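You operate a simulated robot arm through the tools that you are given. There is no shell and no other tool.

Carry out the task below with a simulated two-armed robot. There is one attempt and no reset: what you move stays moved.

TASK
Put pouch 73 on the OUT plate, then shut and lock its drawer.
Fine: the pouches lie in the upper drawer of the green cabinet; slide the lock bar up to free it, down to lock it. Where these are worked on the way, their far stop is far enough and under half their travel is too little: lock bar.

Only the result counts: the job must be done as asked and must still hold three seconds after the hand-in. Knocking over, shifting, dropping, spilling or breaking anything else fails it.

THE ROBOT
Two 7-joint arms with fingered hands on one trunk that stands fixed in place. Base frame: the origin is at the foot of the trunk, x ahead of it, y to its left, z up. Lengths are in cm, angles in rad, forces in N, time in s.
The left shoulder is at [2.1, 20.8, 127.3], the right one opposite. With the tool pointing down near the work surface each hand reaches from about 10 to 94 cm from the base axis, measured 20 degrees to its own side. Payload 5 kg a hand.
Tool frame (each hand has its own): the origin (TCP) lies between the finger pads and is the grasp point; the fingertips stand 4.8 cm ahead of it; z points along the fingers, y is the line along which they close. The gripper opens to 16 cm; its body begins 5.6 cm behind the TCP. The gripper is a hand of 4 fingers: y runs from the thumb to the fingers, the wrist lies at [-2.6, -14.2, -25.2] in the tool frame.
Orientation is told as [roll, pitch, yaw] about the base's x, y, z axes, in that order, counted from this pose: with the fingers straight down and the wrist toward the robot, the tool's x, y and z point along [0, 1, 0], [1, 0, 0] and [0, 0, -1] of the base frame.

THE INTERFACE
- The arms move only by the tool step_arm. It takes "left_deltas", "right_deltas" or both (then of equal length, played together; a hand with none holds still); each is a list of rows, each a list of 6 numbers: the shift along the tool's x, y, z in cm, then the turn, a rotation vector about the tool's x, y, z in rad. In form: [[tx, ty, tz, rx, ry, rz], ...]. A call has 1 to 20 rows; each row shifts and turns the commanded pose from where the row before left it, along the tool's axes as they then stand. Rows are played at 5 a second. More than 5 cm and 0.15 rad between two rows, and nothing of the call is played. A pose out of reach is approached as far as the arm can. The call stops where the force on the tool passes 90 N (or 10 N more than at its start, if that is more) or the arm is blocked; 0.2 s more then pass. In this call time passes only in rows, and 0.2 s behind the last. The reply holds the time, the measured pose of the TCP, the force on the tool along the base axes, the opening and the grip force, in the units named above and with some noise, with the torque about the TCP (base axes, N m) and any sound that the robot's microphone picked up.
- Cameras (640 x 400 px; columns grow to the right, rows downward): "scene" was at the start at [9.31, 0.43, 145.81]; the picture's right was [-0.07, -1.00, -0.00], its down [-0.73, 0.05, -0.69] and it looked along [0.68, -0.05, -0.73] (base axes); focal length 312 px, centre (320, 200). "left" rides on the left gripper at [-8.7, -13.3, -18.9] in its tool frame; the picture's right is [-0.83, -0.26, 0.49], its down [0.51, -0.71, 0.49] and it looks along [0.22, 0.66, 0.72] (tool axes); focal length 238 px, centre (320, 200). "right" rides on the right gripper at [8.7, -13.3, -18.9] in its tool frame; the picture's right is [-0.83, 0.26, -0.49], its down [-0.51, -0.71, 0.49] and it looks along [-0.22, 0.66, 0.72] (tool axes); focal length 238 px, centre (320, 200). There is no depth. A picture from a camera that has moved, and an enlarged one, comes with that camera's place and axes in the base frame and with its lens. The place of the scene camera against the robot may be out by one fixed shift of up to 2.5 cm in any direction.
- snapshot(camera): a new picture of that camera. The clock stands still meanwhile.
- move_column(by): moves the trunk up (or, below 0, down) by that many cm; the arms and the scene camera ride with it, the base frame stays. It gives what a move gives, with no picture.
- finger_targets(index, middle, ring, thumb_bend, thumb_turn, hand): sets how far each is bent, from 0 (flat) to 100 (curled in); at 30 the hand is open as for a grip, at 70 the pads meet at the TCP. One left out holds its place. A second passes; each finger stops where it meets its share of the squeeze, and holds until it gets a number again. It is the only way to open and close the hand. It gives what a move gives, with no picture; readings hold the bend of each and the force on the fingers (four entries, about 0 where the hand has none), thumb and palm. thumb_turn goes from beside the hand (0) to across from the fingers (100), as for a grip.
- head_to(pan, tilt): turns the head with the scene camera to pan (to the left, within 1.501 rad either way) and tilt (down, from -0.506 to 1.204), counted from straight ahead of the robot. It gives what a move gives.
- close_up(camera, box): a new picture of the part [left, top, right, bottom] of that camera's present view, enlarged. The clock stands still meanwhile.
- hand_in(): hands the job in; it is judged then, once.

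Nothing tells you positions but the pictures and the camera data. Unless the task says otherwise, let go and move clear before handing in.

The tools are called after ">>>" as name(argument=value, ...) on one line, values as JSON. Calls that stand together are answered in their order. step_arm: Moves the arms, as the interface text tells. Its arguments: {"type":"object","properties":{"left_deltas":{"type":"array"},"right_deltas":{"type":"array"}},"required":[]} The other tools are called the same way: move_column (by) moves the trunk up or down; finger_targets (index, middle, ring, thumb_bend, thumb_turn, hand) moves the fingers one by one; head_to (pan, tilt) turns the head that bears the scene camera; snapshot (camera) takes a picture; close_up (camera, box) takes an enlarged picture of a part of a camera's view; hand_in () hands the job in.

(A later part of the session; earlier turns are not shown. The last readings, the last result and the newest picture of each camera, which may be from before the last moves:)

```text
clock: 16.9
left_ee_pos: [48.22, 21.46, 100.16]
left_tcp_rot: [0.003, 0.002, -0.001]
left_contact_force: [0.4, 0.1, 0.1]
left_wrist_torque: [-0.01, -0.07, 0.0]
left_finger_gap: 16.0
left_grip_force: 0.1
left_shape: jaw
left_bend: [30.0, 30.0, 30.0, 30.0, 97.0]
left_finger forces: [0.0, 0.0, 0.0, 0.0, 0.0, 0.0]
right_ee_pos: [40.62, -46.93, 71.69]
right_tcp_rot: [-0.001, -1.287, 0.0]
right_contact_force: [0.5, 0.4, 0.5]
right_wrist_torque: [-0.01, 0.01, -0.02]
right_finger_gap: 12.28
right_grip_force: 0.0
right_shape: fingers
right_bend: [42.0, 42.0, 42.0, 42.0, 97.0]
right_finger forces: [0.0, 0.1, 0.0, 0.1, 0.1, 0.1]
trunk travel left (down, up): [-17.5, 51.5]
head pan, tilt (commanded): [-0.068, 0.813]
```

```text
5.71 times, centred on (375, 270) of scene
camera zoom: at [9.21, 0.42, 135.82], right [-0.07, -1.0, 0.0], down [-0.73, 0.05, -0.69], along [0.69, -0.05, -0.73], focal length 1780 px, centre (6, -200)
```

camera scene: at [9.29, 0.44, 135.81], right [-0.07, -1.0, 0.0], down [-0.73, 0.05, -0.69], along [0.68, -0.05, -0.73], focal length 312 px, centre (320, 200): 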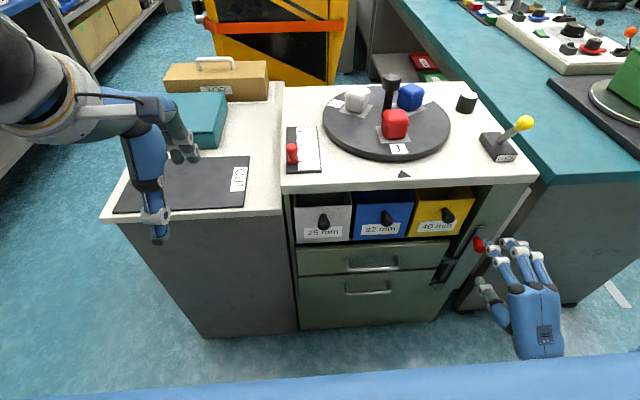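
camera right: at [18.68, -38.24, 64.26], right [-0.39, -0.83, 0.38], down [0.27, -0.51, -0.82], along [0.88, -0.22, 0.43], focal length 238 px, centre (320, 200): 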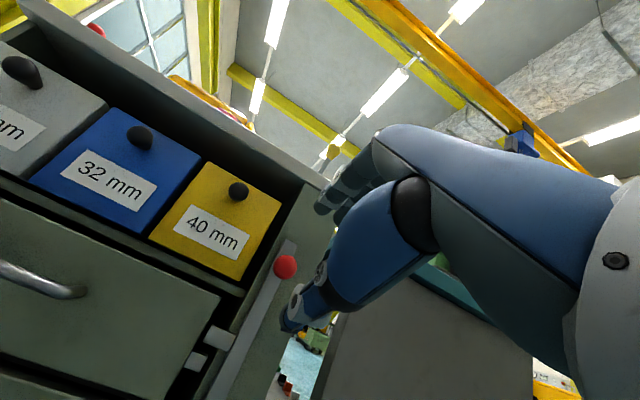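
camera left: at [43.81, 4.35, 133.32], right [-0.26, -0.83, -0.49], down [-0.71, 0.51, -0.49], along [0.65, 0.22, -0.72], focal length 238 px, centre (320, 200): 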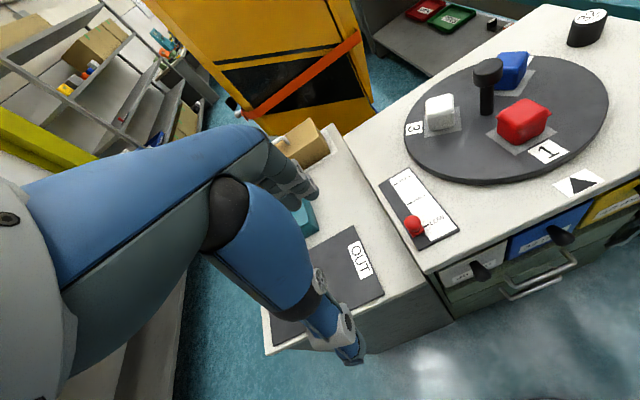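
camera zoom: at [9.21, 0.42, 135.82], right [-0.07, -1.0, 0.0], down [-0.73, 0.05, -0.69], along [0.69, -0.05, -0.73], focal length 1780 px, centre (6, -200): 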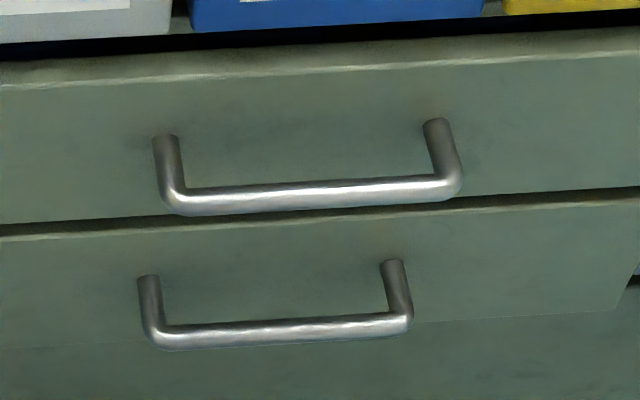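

The upper handle's bar runs from y≈-12.5 to -26 at x≈54.9, z≈56.6, about 3 cm off the drawer face (x≈57.9). I'll bring the right hand, pitched about -60°, in front of it.

>>> step_arm(right_deltas=[[0, 0, 0, 0.12, 0, 0], [0, 0, 0, 0.12, 0, 0], [3.925, -0.34, 0.83, 0, 0, 0], [3.925, -0.34, 0.83, 0, 0, 0], [3.925, -0.34, 0.83, 0, 0, 0], [3.925, -0.34, 0.83, 0, 0, 0], [3.925, -0.34, 0.83, 0, 0, 0], [3.925, -0.34, 0.83, 0, 0, 0], [3.925, -0.34, 0.83, 0, 0, 0], [3.925, -0.34, 0.83, 0, 0, 0]])

>>> finger_targets(hand="right", index=55, middle=55, ring=55, thumb_bend=35)

>>> snapshot(camera="scene")

>>> snapshot(camera="right")

```text
clock: 19.1
left_ee_pos: [48.35, 21.49, 100.12]
left_tcp_rot: [-0.001, 0.002, 0.0]
left_contact_force: [0.1, 0.6, 1.0]
left_wrist_torque: [-0.02, -0.01, 0.01]
left_finger_gap: 15.99
left_grip_force: 0.1
left_shape: jaw
left_bend: [30.0, 30.0, 30.0, 30.0, 97.0]
left_finger forces: [0.0, 0.0, 0.1, 0.1, 0.0, 0.0]
right_ee_pos: [44.94, -15.29, 65.95]
right_tcp_rot: [-0.002, -1.045, 0.001]
right_contact_force: [0.1, 0.3, -0.1]
right_wrist_torque: [0.0, 0.02, -0.04]
right_finger_gap: 12.32
right_grip_force: 0.0
right_shape: fingers
right_bend: [42.0, 42.0, 42.0, 42.0, 97.0]
right_finger forces: [0.0, 0.0, 0.1, 0.1, 0.0, 0.1]
trunk travel left (down, up): [-17.5, 51.5]
head pan, tilt (commanded): [-0.068, 0.813]
```

```text
clock: 20.1
left_ee_pos: [48.36, 21.45, 100.12]
left_tcp_rot: [0.0, 0.004, -0.001]
left_contact_force: [0.4, 0.3, 0.6]
left_wrist_torque: [0.01, -0.01, -0.02]
left_finger_gap: 16.0
left_grip_force: 0.0
left_shape: jaw
left_bend: [30.0, 30.0, 30.0, 30.0, 97.0]
left_finger forces: [0.0, 0.0, 0.0, 0.1, 0.0, 0.0]
right_ee_pos: [44.88, -15.2, 65.98]
right_tcp_rot: [0.0, -1.046, -0.001]
right_contact_force: [-0.1, -0.7, 0.5]
right_wrist_torque: [0.03, -0.04, 0.0]
right_finger_gap: 11.09
right_grip_force: 0.1
right_shape: fingers
right_bend: [55.0, 55.0, 55.0, 35.0, 97.0]
right_finger forces: [0.1, 0.1, 0.0, 0.0, 0.0, 0.0]
trunk travel left (down, up): [-17.5, 51.5]
head pan, tilt (commanded): [-0.068, 0.813]
```

```text
taken
camera scene: at [9.29, 0.46, 135.81], right [-0.07, -1.0, 0.0], down [-0.73, 0.05, -0.69], along [0.68, -0.05, -0.73], focal length 312 px, centre (320, 200)
```

scene: 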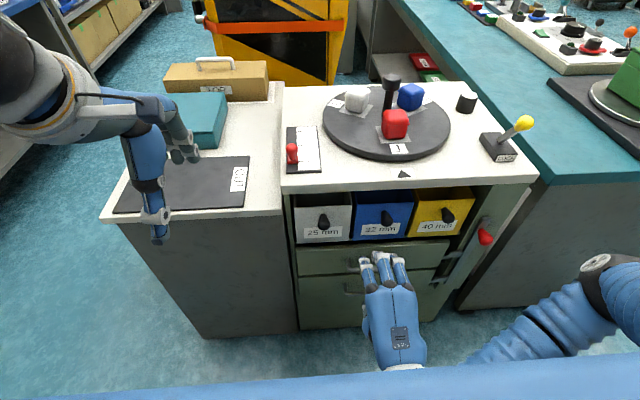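

```text
taken
camera right: at [21.84, -6.61, 64.01], right [-0.29, -0.83, 0.47], down [0.07, -0.51, -0.86], along [0.95, -0.22, 0.21], focal length 238 px, centre (320, 200)
```

right: 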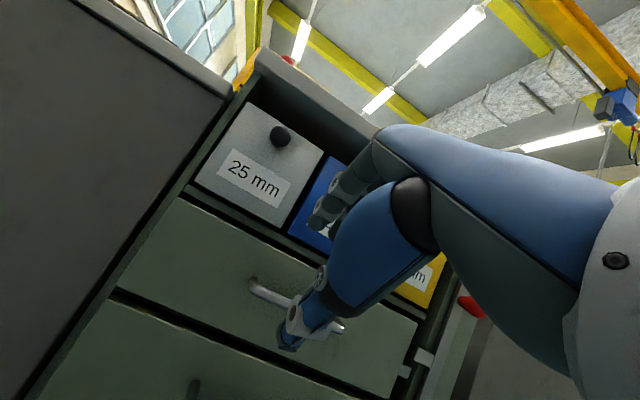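

The hand is centred on the handle with index, middle and ring spanning it. I'll curl the fingers slightly, leave the thumb open, and advance over the bar.

>>> finger_targets(hand="right", index=62, middle=62, ring=62, thumb_bend=35)

>>> step_arm(right_deltas=[[0, -1.7, 0, 0, 0, 0], [0, -1.7, 0, 0, 0, 0], [0, 0, 2.5, 0, 0, 0], [0, 0, 2.5, 0, 0, 0], [0, 0, 2.0, 0, 0, 0]])

>>> close_up(camera="scene", box=[300, 210, 460, 330])

>>> close_up(camera="right", box=[180, 140, 460, 380])

```text
clock: 21.1
left_ee_pos: [48.28, 21.53, 100.22]
left_tcp_rot: [-0.001, 0.003, 0.0]
left_contact_force: [-0.3, -0.9, 0.3]
left_wrist_torque: [-0.02, 0.03, -0.01]
left_finger_gap: 15.99
left_grip_force: 0.0
left_shape: jaw
left_bend: [30.0, 30.0, 30.0, 30.0, 97.0]
left_finger forces: [0.0, 0.0, 0.0, 0.1, 0.0, 0.0]
right_ee_pos: [44.86, -15.16, 66.0]
right_tcp_rot: [0.0, -1.046, 0.0]
right_contact_force: [0.2, 0.3, 0.0]
right_wrist_torque: [0.02, 0.0, 0.01]
right_finger_gap: 9.7
right_grip_force: 0.0
right_shape: fingers
right_bend: [62.0, 62.0, 62.0, 35.0, 97.0]
right_finger forces: [0.0, 0.1, 0.1, 0.1, 0.0, 0.1]
trunk travel left (down, up): [-17.5, 51.5]
head pan, tilt (commanded): [-0.068, 0.813]
```

```text
clock: 22.3
left_ee_pos: [48.28, 21.48, 100.14]
left_tcp_rot: [0.0, 0.004, 0.0]
left_contact_force: [-0.1, 0.6, 0.0]
left_wrist_torque: [-0.02, 0.0, -0.06]
left_finger_gap: 15.99
left_grip_force: 0.1
left_shape: jaw
left_bend: [30.0, 30.0, 30.0, 30.0, 97.0]
left_finger forces: [0.0, 0.1, 0.0, 0.0, 0.1, 0.0]
right_ee_pos: [49.46, -15.36, 59.25]
right_tcp_rot: [0.0, -1.045, 0.0]
right_contact_force: [-0.1, -0.5, 0.1]
right_wrist_torque: [0.03, -0.02, 0.03]
right_finger_gap: 9.67
right_grip_force: 0.1
right_shape: fingers
right_bend: [62.0, 62.0, 62.0, 35.0, 97.0]
right_finger forces: [0.1, 0.1, 0.0, 0.0, 0.0, 0.0]
trunk travel left (down, up): [-17.5, 51.5]
head pan, tilt (commanded): [-0.068, 0.813]
```

```text
3.33 times, centred on (380, 270) of scene
camera zoom: at [9.32, 0.47, 135.81], right [-0.07, -1.0, 0.0], down [-0.73, 0.05, -0.69], along [0.68, -0.05, -0.73], focal length 1038 px, centre (120, -33)
```

zoom: 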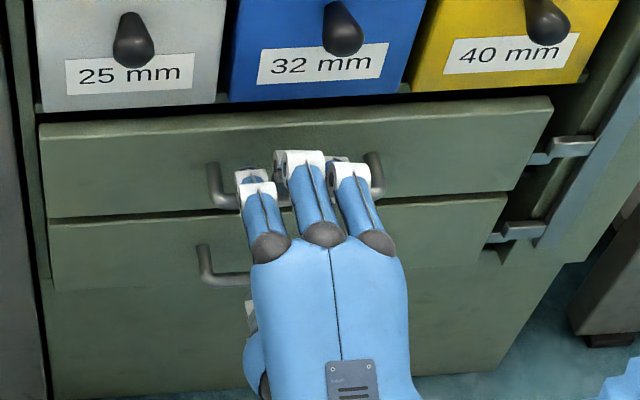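

```text
1.67 times, centred on (320, 260) of right
camera zoom: at [26.34, -6.74, 57.36], right [-0.29, -0.83, 0.47], down [0.07, -0.51, -0.86], along [0.95, -0.22, 0.2], focal length 397 px, centre (320, 100)
```

zoom: 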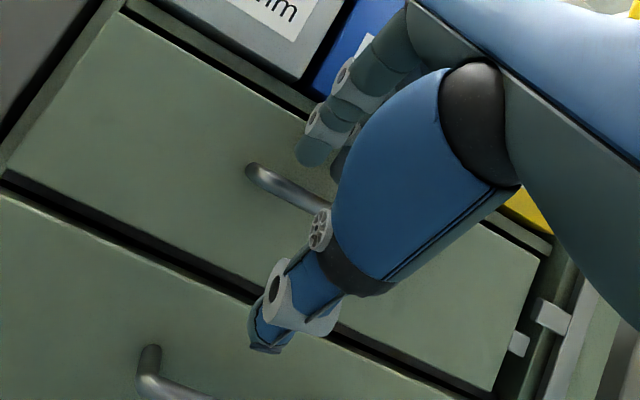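

Fingers are above the bar, thumb below, no contact yet. I'll advance the last 2 cm gently.

>>> step_arm(right_deltas=[[0, 0, 1.0, 0, 0, 0], [0, 0, 1.0, 0, 0, 0]])

>>> close_up(camera="right", box=[180, 140, 460, 380])

>>> close_up(camera="scene", box=[300, 210, 460, 330])

```text
clock: 22.9
left_ee_pos: [48.34, 21.47, 100.11]
left_tcp_rot: [-0.001, 0.004, 0.001]
left_contact_force: [0.8, -0.2, 0.3]
left_wrist_torque: [-0.01, 0.0, 0.02]
left_finger_gap: 15.99
left_grip_force: 0.1
left_shape: jaw
left_bend: [30.0, 30.0, 30.0, 30.0, 97.0]
left_finger forces: [0.0, 0.0, 0.0, 0.1, 0.0, 0.1]
right_ee_pos: [51.07, -15.45, 58.52]
right_tcp_rot: [0.001, -1.045, 0.0]
right_contact_force: [-0.1, 0.1, -1.0]
right_wrist_torque: [0.0, -0.02, 0.0]
right_finger_gap: 9.67
right_grip_force: 0.0
right_shape: fingers
right_bend: [62.0, 62.0, 62.0, 35.0, 97.0]
right_finger forces: [0.0, 0.0, 0.1, 0.0, 0.1, 0.1]
trunk travel left (down, up): [-17.5, 51.5]
head pan, tilt (commanded): [-0.068, 0.813]
```

```text
1.67 times, centred on (320, 260) of right
camera zoom: at [28.12, -6.87, 56.5], right [-0.29, -0.83, 0.47], down [0.07, -0.51, -0.86], along [0.95, -0.22, 0.21], focal length 397 px, centre (320, 100)
```

zoom: 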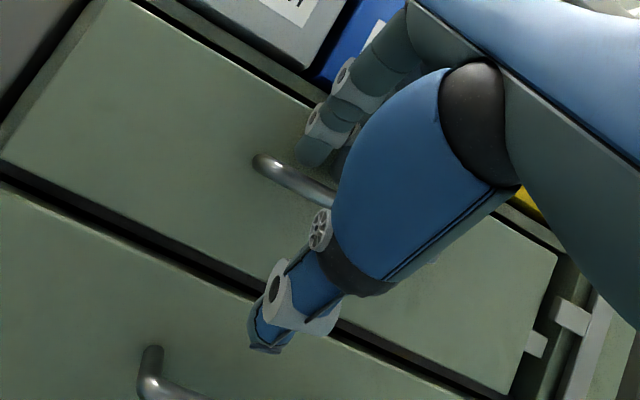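

```text
3.33 times, centred on (380, 270) of scene
camera zoom: at [9.3, 0.46, 135.81], right [-0.07, -1.0, 0.0], down [-0.73, 0.05, -0.69], along [0.68, -0.05, -0.73], focal length 1038 px, centre (120, -33)
```

zoom: 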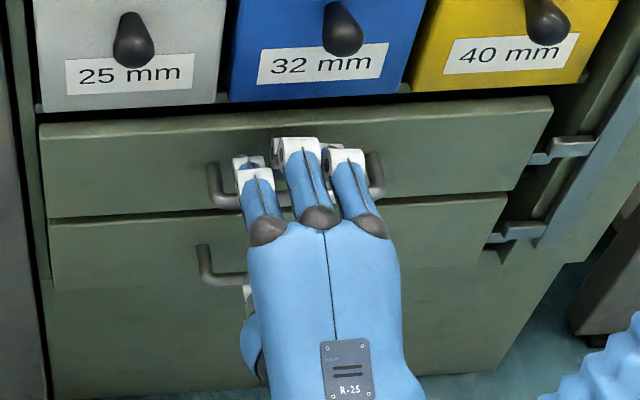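

The fingers hang over the bar with the thumb beneath it. Now I close the hand on the handle.

>>> finger_targets(hand="right", index=80, middle=80, ring=80, thumb_bend=75)

>>> close_up(camera="right", box=[180, 140, 460, 380])

>>> close_up(camera="scene", box=[300, 210, 460, 330])

```text
clock: 23.9
left_ee_pos: [48.35, 21.35, 100.08]
left_tcp_rot: [0.001, 0.004, -0.001]
left_contact_force: [-0.9, 0.1, -0.1]
left_wrist_torque: [0.01, 0.0, 0.01]
left_finger_gap: 16.0
left_grip_force: 0.0
left_shape: jaw
left_bend: [30.0, 30.0, 30.0, 30.0, 97.0]
left_finger forces: [0.0, 0.0, 0.1, 0.1, 0.0, 0.1]
right_ee_pos: [51.14, -15.69, 58.53]
right_tcp_rot: [0.0, -1.046, 0.003]
right_contact_force: [-0.5, -9.1, 5.9]
right_wrist_torque: [-0.79, -0.21, 0.29]
right_finger_gap: 1.22
right_grip_force: 30.0
right_shape: fingers
right_bend: [77.0, 78.0, 79.0, 69.0, 97.0]
right_finger forces: [9.8, 19.1, 10.4, 0.0, 20.5, 0.0]
trunk travel left (down, up): [-17.5, 51.5]
head pan, tilt (commanded): [-0.068, 0.813]
```

```text
1.67 times, centred on (320, 260) of right
camera zoom: at [28.1, -6.95, 56.47], right [-0.29, -0.83, 0.47], down [0.07, -0.51, -0.86], along [0.95, -0.22, 0.21], focal length 397 px, centre (320, 100)
```

zoom: 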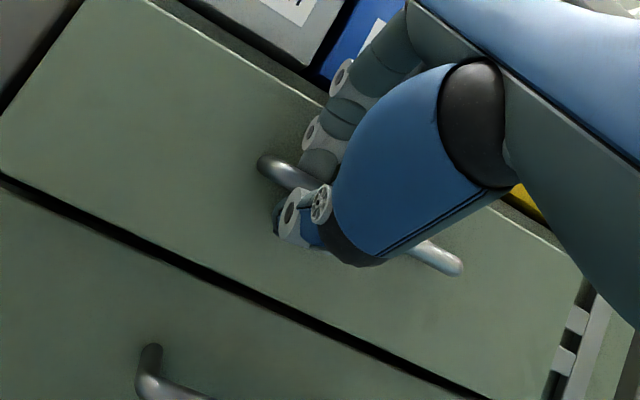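

```text
3.33 times, centred on (380, 270) of scene
camera zoom: at [9.26, 0.42, 135.81], right [-0.07, -1.0, 0.0], down [-0.73, 0.05, -0.69], along [0.68, -0.05, -0.73], focal length 1038 px, centre (120, -33)
```

zoom: 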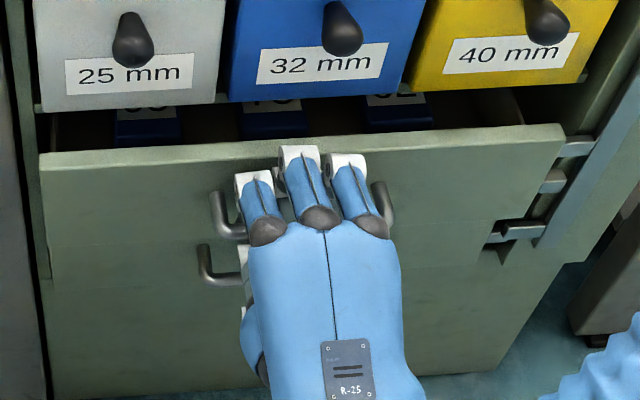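

The grip is solid (30 N) and the drawer has already eased out, showing labelled blue pouches. I'll pull it toward the robot.

>>> step_arm(right_deltas=[[0, -0.75, -1.3, 0, 0, 0], [0, -0.75, -1.3, 0, 0, 0], [0, -0.75, -1.3, 0, 0, 0], [0, -0.75, -1.3, 0, 0, 0], [0, -0.75, -1.3, 0, 0, 0]])

>>> snapshot(camera="scene")

```text
clock: 25.1
left_ee_pos: [48.21, 21.37, 100.09]
left_tcp_rot: [0.002, 0.004, 0.0]
left_contact_force: [-0.7, 0.2, -0.1]
left_wrist_torque: [0.01, -0.03, -0.02]
left_finger_gap: 16.0
left_grip_force: 0.1
left_shape: jaw
left_bend: [30.0, 30.0, 30.0, 30.0, 97.0]
left_finger forces: [0.0, 0.0, 0.0, 0.0, 0.1, 0.0]
right_ee_pos: [43.63, -15.49, 58.64]
right_tcp_rot: [-0.002, -1.046, 0.002]
right_contact_force: [-0.4, -26.5, -4.0]
right_wrist_torque: [-0.86, -0.08, 0.11]
right_finger_gap: 1.25
right_grip_force: 28.6
right_shape: fingers
right_bend: [77.0, 78.0, 79.0, 69.0, 98.0]
right_finger forces: [8.9, 17.5, 7.8, 0.1, 22.0, 0.0]
trunk travel left (down, up): [-17.5, 51.5]
head pan, tilt (commanded): [-0.068, 0.813]
```

```text
taken
camera scene: at [9.26, 0.31, 135.81], right [-0.07, -1.0, 0.0], down [-0.73, 0.05, -0.69], along [0.68, -0.05, -0.73], focal length 312 px, centre (320, 200)
```

scene: 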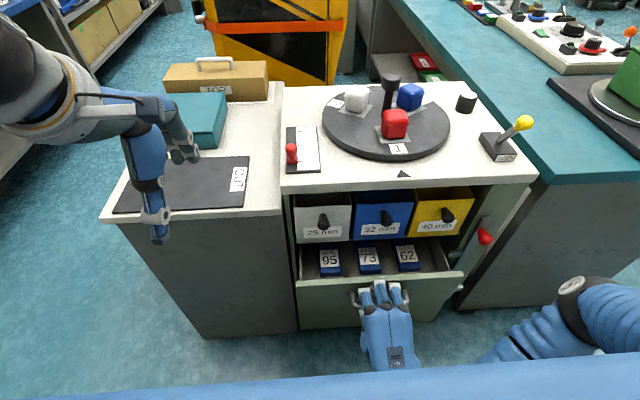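

The drawer is about 8 cm out: pouches 95, 73 and 62, with 73 in the middle, still mostly under the bins. I'll pull further in small steps.

>>> step_arm(right_deltas=[[-0.2, -0.6, -1.04, 0, 0, 0], [0, -0.6, -1.04, 0, 0, 0], [0, -0.6, -1.04, 0, 0, 0]])

>>> snapshot(camera="scene")

```text
clock: 25.9
left_ee_pos: [48.15, 21.49, 100.16]
left_tcp_rot: [-0.001, 0.002, -0.001]
left_contact_force: [-0.9, -0.9, 0.7]
left_wrist_torque: [0.04, -0.05, 0.0]
left_finger_gap: 15.99
left_grip_force: 0.0
left_shape: jaw
left_bend: [30.0, 30.0, 30.0, 30.0, 97.0]
left_finger forces: [0.0, 0.0, 0.0, 0.0, 0.0, 0.0]
right_ee_pos: [41.85, -15.82, 58.95]
right_tcp_rot: [0.0, -1.062, -0.011]
right_contact_force: [12.9, 10.1, -12.0]
right_wrist_torque: [-0.36, -0.08, -0.08]
right_finger_gap: 1.51
right_grip_force: 26.2
right_shape: fingers
right_bend: [77.0, 79.0, 79.0, 68.0, 97.0]
right_finger forces: [7.6, 7.3, 9.0, 0.0, 28.6, 0.0]
trunk travel left (down, up): [-17.5, 51.5]
head pan, tilt (commanded): [-0.068, 0.813]
stopped in row 3 (right hand): the force on the tool passed its limit at 102 N (the readings are from after the stop); the commanded pose is now the measured one
```

```text
taken
camera scene: at [9.29, 0.53, 135.8], right [-0.07, -1.0, 0.0], down [-0.73, 0.05, -0.69], along [0.68, -0.05, -0.73], focal length 312 px, centre (320, 200)
```

scene: 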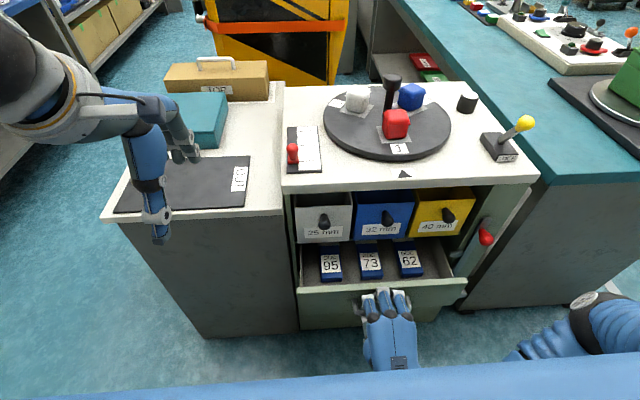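

The force limit tripped at x≈41.9 – probably the drawer's end stop. Let me look closely at the opened drawer.

>>> close_up(camera="scene", box=[280, 180, 500, 330])

>>> close_up(camera="scene", box=[290, 225, 440, 315])

>>> snapshot(camera="right")

```text
2.67 times, centred on (390, 255) of scene
camera zoom: at [9.29, 0.53, 135.8], right [-0.07, -1.0, 0.0], down [-0.73, 0.05, -0.69], along [0.68, -0.05, -0.73], focal length 831 px, centre (133, 53)
```

zoom: 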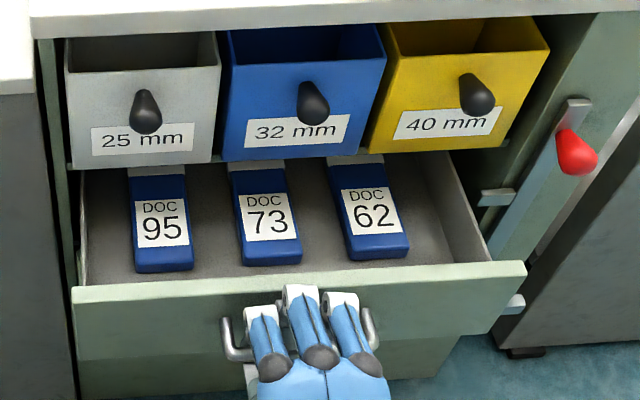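

```text
4.27 times, centred on (365, 270) of scene
camera zoom: at [9.29, 0.53, 135.8], right [-0.07, -1.0, 0.0], down [-0.73, 0.05, -0.69], along [0.68, -0.05, -0.73], focal length 1329 px, centre (128, -99)
```

zoom: 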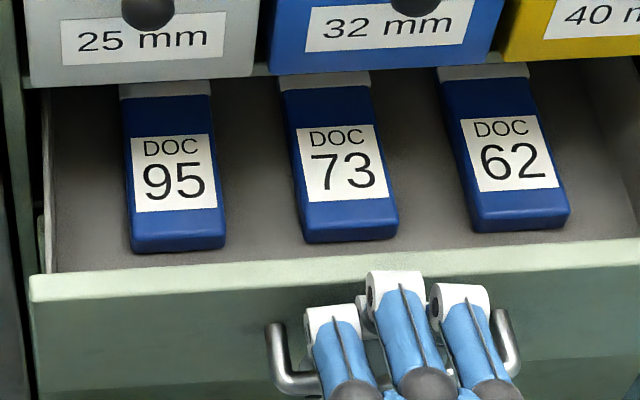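

```text
taken
camera right: at [18.92, -6.88, 56.58], right [-0.31, -0.83, 0.46], down [0.08, -0.51, -0.86], along [0.95, -0.23, 0.22], focal length 238 px, centre (320, 200)
```

right: 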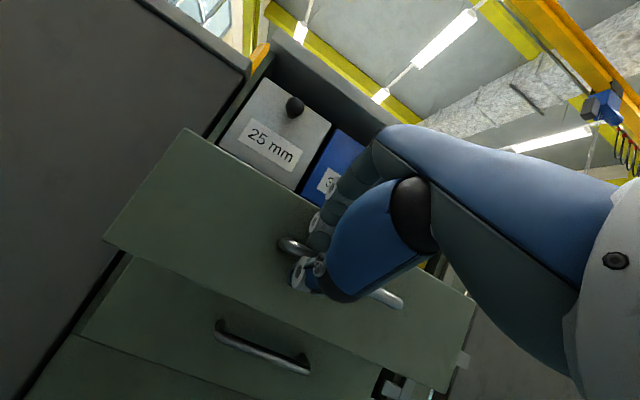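

Pouch 73's front end is near (55,-19.4), but most of its length is still under the shelf. I need to know whether the drawer is at its stop or my arm is blocked, so I'll tilt the head down to see my own wrist.

>>> head_to(pan=-0.2, tilt=1.2)

>>> snapshot(camera="scene")

```text
clock: 26.7
left_ee_pos: [48.27, 21.48, 100.02]
left_tcp_rot: [-0.001, 0.005, 0.002]
left_contact_force: [-0.4, -0.3, -0.1]
left_wrist_torque: [-0.04, 0.02, 0.02]
left_finger_gap: 16.0
left_grip_force: 0.1
left_shape: jaw
left_bend: [30.0, 30.0, 30.0, 30.0, 97.0]
left_finger forces: [0.0, 0.0, 0.0, 0.1, 0.0, 0.0]
right_ee_pos: [41.79, -15.91, 58.97]
right_tcp_rot: [-0.001, -1.067, -0.011]
right_contact_force: [16.1, 4.6, -11.4]
right_wrist_torque: [-0.23, 0.64, 1.92]
right_finger_gap: 1.58
right_grip_force: 27.2
right_shape: fingers
right_bend: [77.0, 79.0, 79.0, 68.0, 96.0]
right_finger forces: [7.5, 7.3, 8.9, 0.1, 30.1, 0.0]
trunk travel left (down, up): [-17.5, 51.5]
head pan, tilt (commanded): [-0.201, 1.201]
```

```text
taken
camera scene: at [6.85, -0.06, 133.16], right [-0.2, -0.98, 0.0], down [-0.91, 0.19, -0.36], along [0.36, -0.07, -0.93], focal length 312 px, centre (320, 200)
```

scene: 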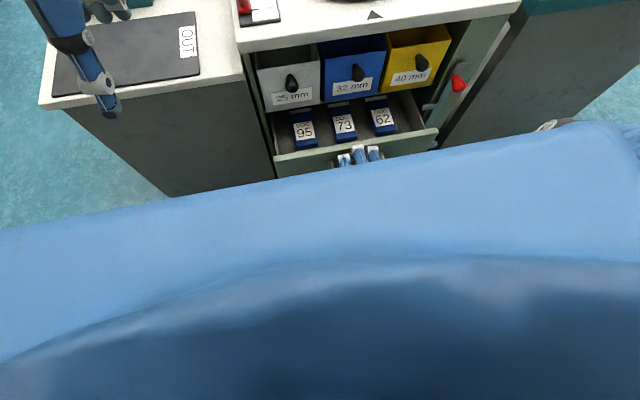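

The torso blocks the view of my wrist. I'll let go of the handle (thumb swung aside), lift the hand, and then try the pull from the drawer's front panel with the hand pointing down, which keeps the wrist away from the trunk.

>>> head_to(pan=-0.2, tilt=0.9)

>>> finger_targets(hand="right", index=50, middle=50, ring=50, thumb_bend=35)

>>> finger_targets(hand="right", thumb_bend=20, thumb_turn=0)

>>> snapshot(camera="scene")

>>> snapshot(camera="right")

```text
clock: 27.5
left_ee_pos: [48.42, 21.36, 100.15]
left_tcp_rot: [0.0, 0.005, -0.001]
left_contact_force: [0.2, -0.9, -0.7]
left_wrist_torque: [0.01, 0.01, 0.0]
left_finger_gap: 15.98
left_grip_force: 0.2
left_shape: jaw
left_bend: [30.0, 30.0, 30.0, 30.0, 97.0]
left_finger forces: [0.1, 0.0, 0.0, 0.0, 0.0, 0.1]
right_ee_pos: [41.85, -16.03, 59.07]
right_tcp_rot: [-0.001, -1.066, -0.012]
right_contact_force: [19.1, 6.6, -15.3]
right_wrist_torque: [-0.49, -0.36, 1.46]
right_finger_gap: 1.55
right_grip_force: 26.8
right_shape: fingers
right_bend: [77.0, 79.0, 79.0, 68.0, 96.0]
right_finger forces: [7.6, 7.4, 9.1, 0.0, 30.1, 0.1]
trunk travel left (down, up): [-17.5, 51.5]
head pan, tilt (commanded): [-0.201, 0.901]
```

```text
clock: 28.5
left_ee_pos: [48.31, 21.62, 100.13]
left_tcp_rot: [0.0, 0.005, 0.0]
left_contact_force: [-0.7, -0.2, -0.3]
left_wrist_torque: [-0.01, -0.04, 0.01]
left_finger_gap: 15.99
left_grip_force: 0.1
left_shape: jaw
left_bend: [30.0, 30.0, 30.0, 30.0, 97.0]
left_finger forces: [0.0, 0.0, 0.0, 0.1, 0.0, 0.1]
right_ee_pos: [41.74, -15.9, 59.1]
right_tcp_rot: [0.003, -1.066, -0.016]
right_contact_force: [9.1, -4.1, 6.3]
right_wrist_torque: [0.46, 1.28, 0.27]
right_finger_gap: 12.06
right_grip_force: 0.0
right_shape: fingers
right_bend: [50.0, 50.0, 50.0, 35.0, 97.0]
right_finger forces: [0.2, 0.0, 0.0, 0.1, 0.0, 0.0]
trunk travel left (down, up): [-17.5, 51.5]
head pan, tilt (commanded): [-0.201, 0.901]
```

```text
clock: 29.5
left_ee_pos: [48.19, 21.53, 100.15]
left_tcp_rot: [0.001, 0.002, -0.001]
left_contact_force: [0.4, -1.1, -1.1]
left_wrist_torque: [0.03, 0.01, 0.01]
left_finger_gap: 15.98
left_grip_force: 0.0
left_shape: jaw
left_bend: [30.0, 30.0, 30.0, 30.0, 97.0]
left_finger forces: [0.0, 0.1, 0.0, 0.1, 0.0, 0.1]
right_ee_pos: [41.65, -15.81, 58.96]
right_tcp_rot: [-0.001, -1.065, -0.015]
right_contact_force: [12.1, -4.6, 3.2]
right_wrist_torque: [0.13, 0.33, -0.08]
right_finger_gap: 22.75
right_grip_force: 0.1
right_shape: fingers
right_bend: [50.0, 50.0, 50.0, 20.0, 0.0]
right_finger forces: [0.0, 0.0, 0.1, 0.0, 0.0, 0.0]
trunk travel left (down, up): [-17.5, 51.5]
head pan, tilt (commanded): [-0.201, 0.901]
```

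```text
taken
camera scene: at [8.7, -0.51, 135.14], right [-0.2, -0.98, 0.0], down [-0.77, 0.16, -0.62], along [0.61, -0.12, -0.78], focal length 312 px, centre (320, 200)
```

scene: 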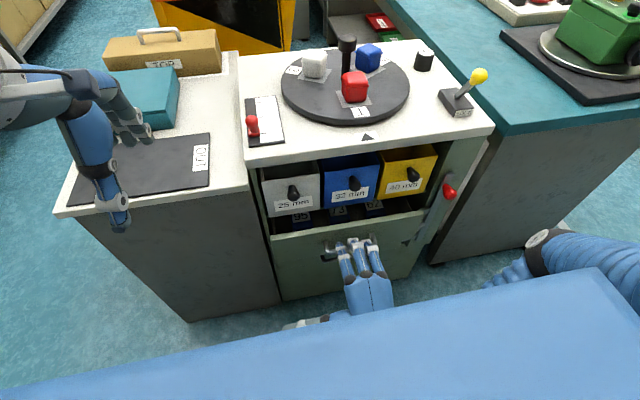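

```text
taken
camera right: at [18.91, -6.96, 56.59], right [-0.31, -0.83, 0.46], down [0.08, -0.51, -0.86], along [0.95, -0.23, 0.22], focal length 238 px, centre (320, 200)
```

right: 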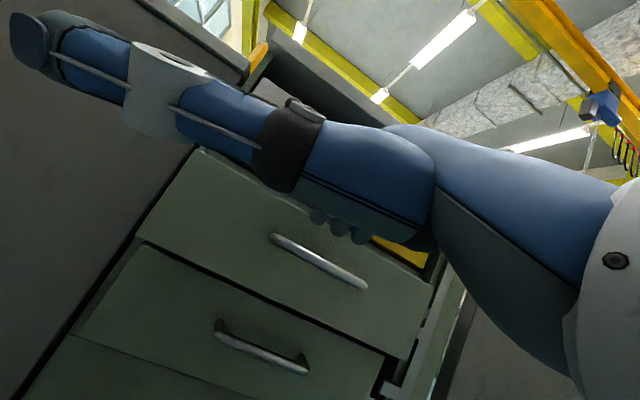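

With no finger contact there's still 12 N pushing the hand forward, so it was my own wrist against the trunk, not a drawer stop. I'll lift the hand clear and switch to a downward-pointing grip on the drawer's front panel.

>>> step_arm(right_deltas=[[0, 2.45, -1.36, 0, 0, 0], [0, 2.45, -1.36, 0, 0, 0], [0, 2.45, -1.36, 0, 0, 0], [0, 2.45, -1.36, 0, 0, 0], [0, 2.45, -1.36, 0, 0, 0], [0, 2.45, -1.36, 0, 0, 0]])

>>> snapshot(camera="scene")

>>> snapshot(camera="right")

```text
clock: 30.9
left_ee_pos: [48.39, 21.38, 100.1]
left_tcp_rot: [0.001, 0.004, -0.001]
left_contact_force: [-0.2, -0.5, -0.1]
left_wrist_torque: [0.01, 0.0, 0.0]
left_finger_gap: 15.98
left_grip_force: 0.1
left_shape: jaw
left_bend: [30.0, 30.0, 30.0, 30.0, 97.0]
left_finger forces: [0.1, 0.0, 0.1, 0.0, 0.1, 0.0]
right_ee_pos: [41.71, -15.99, 75.69]
right_tcp_rot: [0.0, -1.064, -0.013]
right_contact_force: [-0.4, 0.3, -0.3]
right_wrist_torque: [0.0, 0.0, 0.0]
right_finger_gap: 22.75
right_grip_force: 0.0
right_shape: fingers
right_bend: [50.0, 50.0, 50.0, 20.0, 0.0]
right_finger forces: [0.0, 0.0, 0.0, 0.0, 0.1, 0.0]
trunk travel left (down, up): [-17.5, 51.5]
head pan, tilt (commanded): [-0.201, 0.901]
```

```text
taken
camera scene: at [8.7, -0.51, 135.14], right [-0.2, -0.98, 0.0], down [-0.77, 0.16, -0.62], along [0.61, -0.12, -0.78], focal length 312 px, centre (320, 200)
```

scene: 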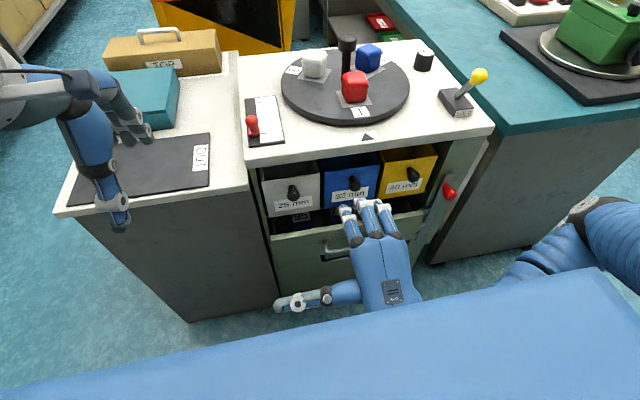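

```text
taken
camera right: at [18.77, -6.99, 73.28], right [-0.31, -0.83, 0.46], down [0.08, -0.51, -0.86], along [0.95, -0.23, 0.22], focal length 238 px, centre (320, 200)
```

right: 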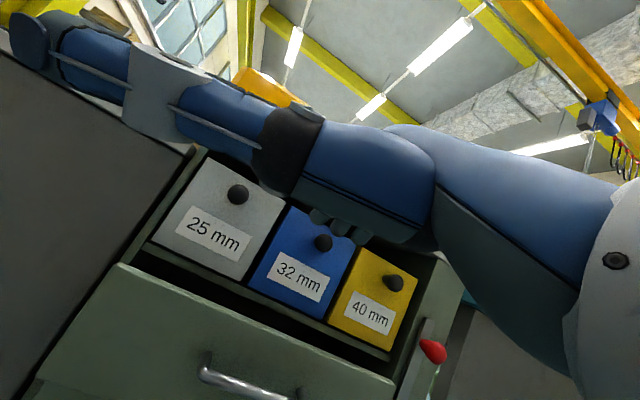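

>>> close_up(camera="scene", box=[240, 160, 480, 310])

```text
2.67 times, centred on (360, 235) of scene
camera zoom: at [8.7, -0.51, 135.14], right [-0.2, -0.98, 0.0], down [-0.77, 0.16, -0.62], along [0.61, -0.12, -0.78], focal length 831 px, centre (213, 107)
```

zoom: 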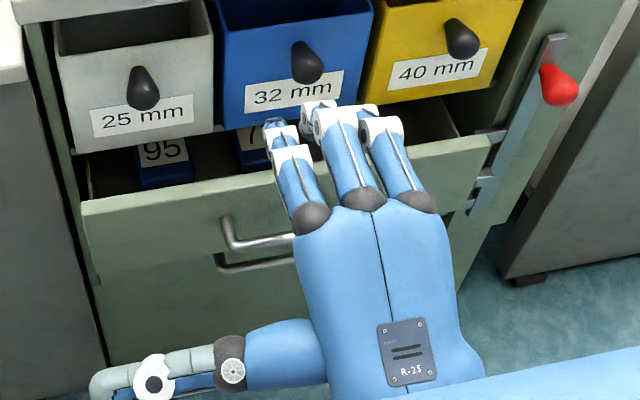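

The drawer slid back to about 4 cm open when my fingers uncurled, and it moves freely. I'll regrip the handle from above with the thumb aside, pull again, and this time lift off without uncurling.

>>> finger_targets(hand="right", index=64, middle=64, ring=64)

>>> step_arm(right_deltas=[[0.12, -1.94, 1.5, 0, 0, 0], [0.12, -1.94, 1.5, 0, 0, 0], [0.12, -1.94, 1.5, 0, 0, 0], [0.12, -1.94, 1.5, 0, 0, 0], [0, 0.95, 1.7, 0, 0, 0], [0, 0.95, 1.7, 0, 0, 0], [0, -2.19, 1.21, 0, 0, 0], [0, -2.19, 1.21, 0, 0, 0]])

>>> close_up(camera="scene", box=[240, 160, 480, 310])

>>> snapshot(camera="right")

```text
clock: 31.9
left_ee_pos: [48.27, 21.44, 100.18]
left_tcp_rot: [0.0, 0.004, -0.002]
left_contact_force: [0.2, 0.0, -0.7]
left_wrist_torque: [-0.04, -0.01, 0.03]
left_finger_gap: 15.98
left_grip_force: 0.1
left_shape: jaw
left_bend: [30.0, 30.0, 30.0, 30.0, 97.0]
left_finger forces: [0.0, 0.0, 0.0, 0.0, 0.0, 0.0]
right_ee_pos: [41.73, -15.83, 75.64]
right_tcp_rot: [0.002, -1.063, -0.013]
right_contact_force: [-0.3, 0.2, 0.0]
right_wrist_torque: [0.01, -0.03, 0.04]
right_finger_gap: 21.53
right_grip_force: 0.0
right_shape: fingers
right_bend: [64.0, 64.0, 64.0, 20.0, 0.0]
right_finger forces: [0.0, 0.0, 0.1, 0.0, 0.0, 0.0]
trunk travel left (down, up): [-17.5, 51.5]
head pan, tilt (commanded): [-0.201, 0.901]
```

```text
clock: 33.7
left_ee_pos: [48.43, 21.39, 100.19]
left_tcp_rot: [-0.001, 0.002, 0.0]
left_contact_force: [0.4, 0.4, -0.7]
left_wrist_torque: [0.02, 0.0, 0.0]
left_finger_gap: 15.99
left_grip_force: 0.1
left_shape: jaw
left_bend: [30.0, 30.0, 30.0, 30.0, 97.0]
left_finger forces: [0.0, 0.0, 0.1, 0.0, 0.1, 0.0]
right_ee_pos: [47.16, -15.47, 61.13]
right_tcp_rot: [0.0, -1.064, -0.015]
right_contact_force: [0.3, 0.1, -0.8]
right_wrist_torque: [0.0, 0.01, 0.01]
right_finger_gap: 21.53
right_grip_force: 0.1
right_shape: fingers
right_bend: [64.0, 64.0, 64.0, 20.0, 0.0]
right_finger forces: [0.0, 0.0, 0.1, 0.0, 0.0, 0.1]
trunk travel left (down, up): [-17.5, 51.5]
head pan, tilt (commanded): [-0.201, 0.901]
```

```text
2.67 times, centred on (360, 235) of scene
camera zoom: at [8.72, -0.5, 135.14], right [-0.2, -0.98, 0.0], down [-0.77, 0.16, -0.62], along [0.61, -0.12, -0.78], focal length 831 px, centre (213, 107)
```

zoom: 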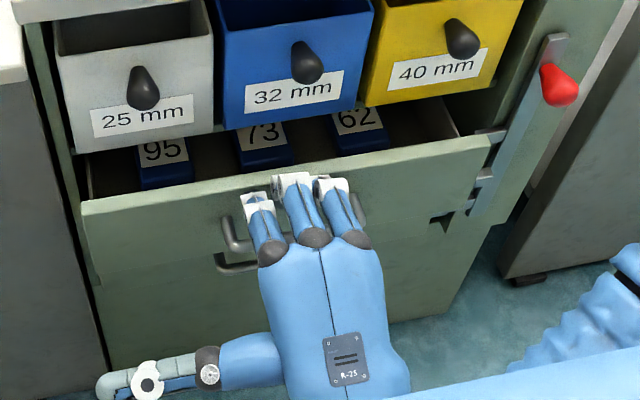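

```text
taken
camera right: at [24.21, -6.44, 58.69], right [-0.31, -0.83, 0.46], down [0.08, -0.51, -0.86], along [0.95, -0.23, 0.22], focal length 238 px, centre (320, 200)
```

right: 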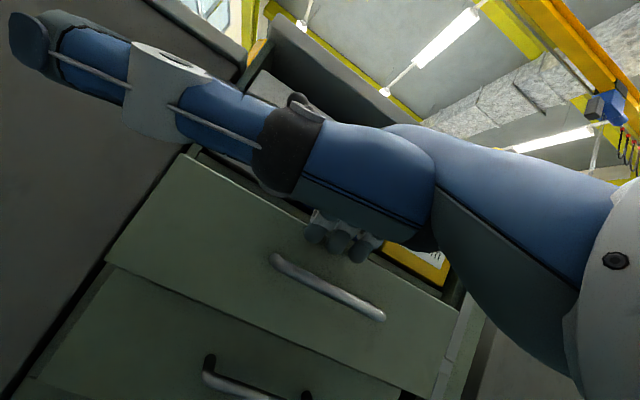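

The three fingertips are just above the bar. I'll lower 2.4 cm and curl only the fingers behind the bar as a hook.

>>> step_arm(right_deltas=[[0, -1.05, 0.58, 0, 0, 0], [0, -1.05, 0.58, 0, 0, 0]])

>>> finger_targets(hand="right", index=90, middle=90, ring=90)

>>> close_up(camera="scene", box=[240, 160, 480, 310])

>>> snapshot(camera="right")

```text
clock: 34.3
left_ee_pos: [48.19, 21.37, 100.1]
left_tcp_rot: [0.001, 0.004, 0.0]
left_contact_force: [-1.0, -0.6, 0.3]
left_wrist_torque: [0.01, -0.01, 0.0]
left_finger_gap: 15.96
left_grip_force: 0.0
left_shape: jaw
left_bend: [30.0, 30.0, 30.0, 30.0, 97.0]
left_finger forces: [0.0, 0.0, 0.1, 0.0, 0.0, 0.1]
right_ee_pos: [47.12, -15.27, 58.77]
right_tcp_rot: [0.001, -1.064, -0.013]
right_contact_force: [-0.7, -0.4, -0.2]
right_wrist_torque: [-0.02, 0.0, 0.01]
right_finger_gap: 21.54
right_grip_force: 0.3
right_shape: fingers
right_bend: [64.0, 64.0, 64.0, 20.0, 0.0]
right_finger forces: [0.4, 0.0, 0.0, 0.1, 0.0, 0.0]
trunk travel left (down, up): [-17.5, 51.5]
head pan, tilt (commanded): [-0.201, 0.901]
```

```text
clock: 35.3
left_ee_pos: [48.14, 21.45, 100.44]
left_tcp_rot: [0.0, 0.002, 0.001]
left_contact_force: [-0.2, -0.3, -0.8]
left_wrist_torque: [-0.02, 0.02, -0.01]
left_finger_gap: 15.98
left_grip_force: 0.1
left_shape: jaw
left_bend: [30.0, 30.0, 30.0, 30.0, 97.0]
left_finger forces: [0.0, 0.0, 0.1, 0.0, 0.0, 0.0]
right_ee_pos: [47.18, -15.33, 59.08]
right_tcp_rot: [0.001, -1.071, -0.019]
right_contact_force: [0.7, -13.4, 38.7]
right_wrist_torque: [-1.2, -1.6, -0.12]
right_finger_gap: 19.33
right_grip_force: 45.8
right_shape: fingers
right_bend: [77.0, 78.0, 78.0, 20.0, 0.0]
right_finger forces: [7.8, 70.0, 13.2, 0.0, 0.0, 0.0]
trunk travel left (down, up): [-17.5, 51.5]
head pan, tilt (commanded): [-0.201, 0.901]
```

```text
2.67 times, centred on (360, 235) of scene
camera zoom: at [8.53, -0.51, 135.17], right [-0.2, -0.98, 0.0], down [-0.77, 0.16, -0.62], along [0.61, -0.12, -0.78], focal length 831 px, centre (213, 107)
```

zoom: 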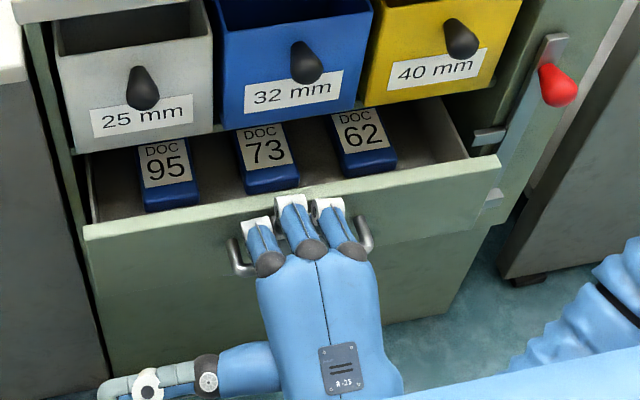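

```text
taken
camera right: at [24.36, -6.32, 56.44], right [-0.32, -0.83, 0.46], down [0.08, -0.51, -0.86], along [0.94, -0.23, 0.23], focal length 238 px, centre (320, 200)
```

right: 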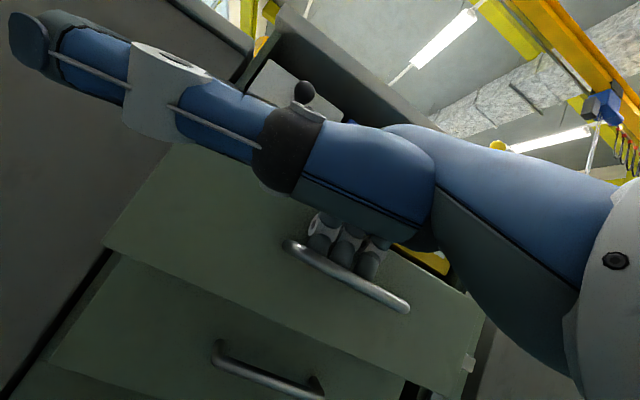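

The fingers are hooked behind the bar and the drawer came out further. I'll relax the curl slightly and pull straight back, stopping before the wrist reaches the trunk.

>>> finger_targets(hand="right", index=76, middle=76, ring=77)

>>> step_arm(right_deltas=[[0, -0.58, -1.05, 0, 0, 0], [0, -0.58, -1.05, 0, 0, 0], [0, -0.58, -1.05, 0, 0, 0], [0, -0.39, -0.7, 0, 0, 0]])

>>> close_up(camera="scene", box=[240, 160, 480, 310])

```text
clock: 36.3
left_ee_pos: [48.14, 21.46, 100.22]
left_tcp_rot: [-0.001, 0.004, 0.0]
left_contact_force: [0.8, -0.5, -0.2]
left_wrist_torque: [-0.02, -0.01, 0.03]
left_finger_gap: 16.0
left_grip_force: 0.1
left_shape: jaw
left_bend: [30.0, 30.0, 30.0, 30.0, 97.0]
left_finger forces: [0.0, 0.0, 0.1, 0.1, 0.1, 0.1]
right_ee_pos: [47.14, -15.45, 58.76]
right_tcp_rot: [-0.001, -1.067, -0.015]
right_contact_force: [-0.9, -11.2, 22.2]
right_wrist_torque: [-0.87, -0.28, -0.19]
right_finger_gap: 19.74
right_grip_force: 12.8
right_shape: fingers
right_bend: [76.0, 76.0, 77.0, 20.0, 0.0]
right_finger forces: [2.4, 11.1, 11.9, 0.1, 0.0, 0.0]
trunk travel left (down, up): [-17.5, 51.5]
head pan, tilt (commanded): [-0.201, 0.901]
```

```text
clock: 37.3
left_ee_pos: [48.24, 21.44, 100.28]
left_tcp_rot: [0.0, 0.002, -0.001]
left_contact_force: [-0.7, -0.6, -0.3]
left_wrist_torque: [0.01, -0.01, 0.01]
left_finger_gap: 15.98
left_grip_force: 0.1
left_shape: jaw
left_bend: [30.0, 30.0, 30.0, 30.0, 97.0]
left_finger forces: [0.1, 0.0, 0.1, 0.0, 0.1, 0.1]
right_ee_pos: [42.51, -15.42, 58.87]
right_tcp_rot: [0.002, -1.064, -0.015]
right_contact_force: [0.3, -6.1, 16.5]
right_wrist_torque: [-0.79, -0.26, -0.05]
right_finger_gap: 19.71
right_grip_force: 11.8
right_shape: fingers
right_bend: [76.0, 76.0, 77.0, 20.0, 0.0]
right_finger forces: [1.7, 10.9, 10.6, 0.0, 0.0, 0.0]
trunk travel left (down, up): [-17.5, 51.5]
head pan, tilt (commanded): [-0.201, 0.901]
```

```text
2.67 times, centred on (360, 235) of scene
camera zoom: at [8.62, -0.5, 135.15], right [-0.2, -0.98, 0.0], down [-0.77, 0.16, -0.62], along [0.61, -0.12, -0.78], focal length 831 px, centre (213, 107)
```

zoom: 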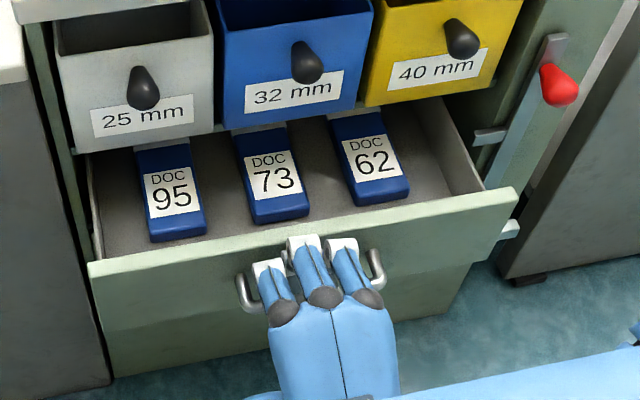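

The drawer is open about 11 cm with all three pouches visible. I'll lift the hooked fingers straight up off the bar.

>>> step_arm(right_deltas=[[0, 0.87, -0.48, 0, 0, 0], [0, 0.87, -0.48, 0, 0, 0], [0, 1.75, -0.97, 0, 0, 0], [0, 2.45, -1.36, 0, 0, 0], [0, 2.45, -1.36, 0, 0, 0], [0, 2.45, -1.36, 0, 0, 0], [0, 2.45, -1.36, 0, 0, 0], [0, 2.45, -1.36, 0, 0, 0]])

>>> snapshot(camera="scene")

>>> snapshot(camera="right")

```text
clock: 39.1
left_ee_pos: [48.34, 21.42, 100.18]
left_tcp_rot: [0.001, 0.003, 0.0]
left_contact_force: [0.5, 0.0, 0.2]
left_wrist_torque: [-0.01, -0.01, -0.02]
left_finger_gap: 15.96
left_grip_force: 0.2
left_shape: jaw
left_bend: [30.0, 30.0, 30.0, 30.0, 97.0]
left_finger forces: [0.0, 0.0, 0.0, 0.0, 0.0, 0.0]
right_ee_pos: [42.95, -15.44, 76.48]
right_tcp_rot: [-0.002, -1.064, -0.012]
right_contact_force: [-1.3, 0.2, 0.1]
right_wrist_torque: [0.03, -0.01, -0.03]
right_finger_gap: 19.59
right_grip_force: 0.0
right_shape: fingers
right_bend: [76.0, 76.0, 77.0, 20.0, 0.0]
right_finger forces: [0.0, 0.0, 0.0, 0.1, 0.0, 0.0]
trunk travel left (down, up): [-17.5, 51.5]
head pan, tilt (commanded): [-0.201, 0.901]
```

```text
taken
camera scene: at [8.7, -0.5, 135.14], right [-0.2, -0.98, 0.0], down [-0.77, 0.16, -0.62], along [0.61, -0.12, -0.78], focal length 312 px, centre (320, 200)
```

scene: 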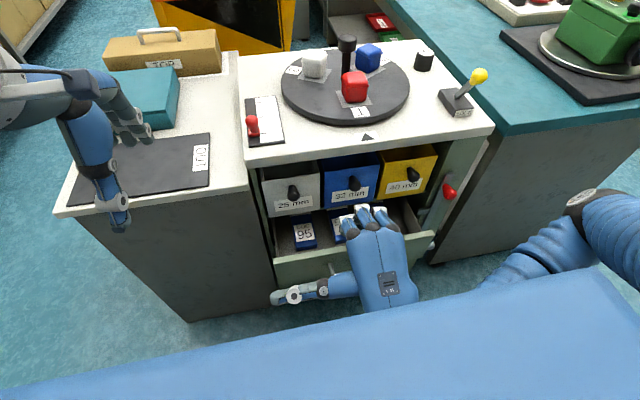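

```text
taken
camera right: at [20.01, -6.55, 74.14], right [-0.31, -0.83, 0.46], down [0.08, -0.51, -0.86], along [0.95, -0.23, 0.22], focal length 238 px, centre (320, 200)
```

right: 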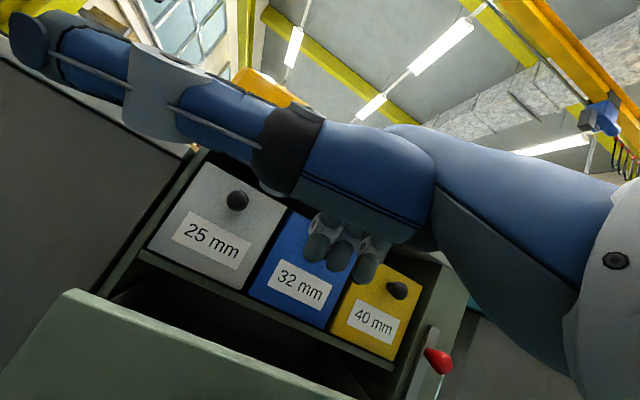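

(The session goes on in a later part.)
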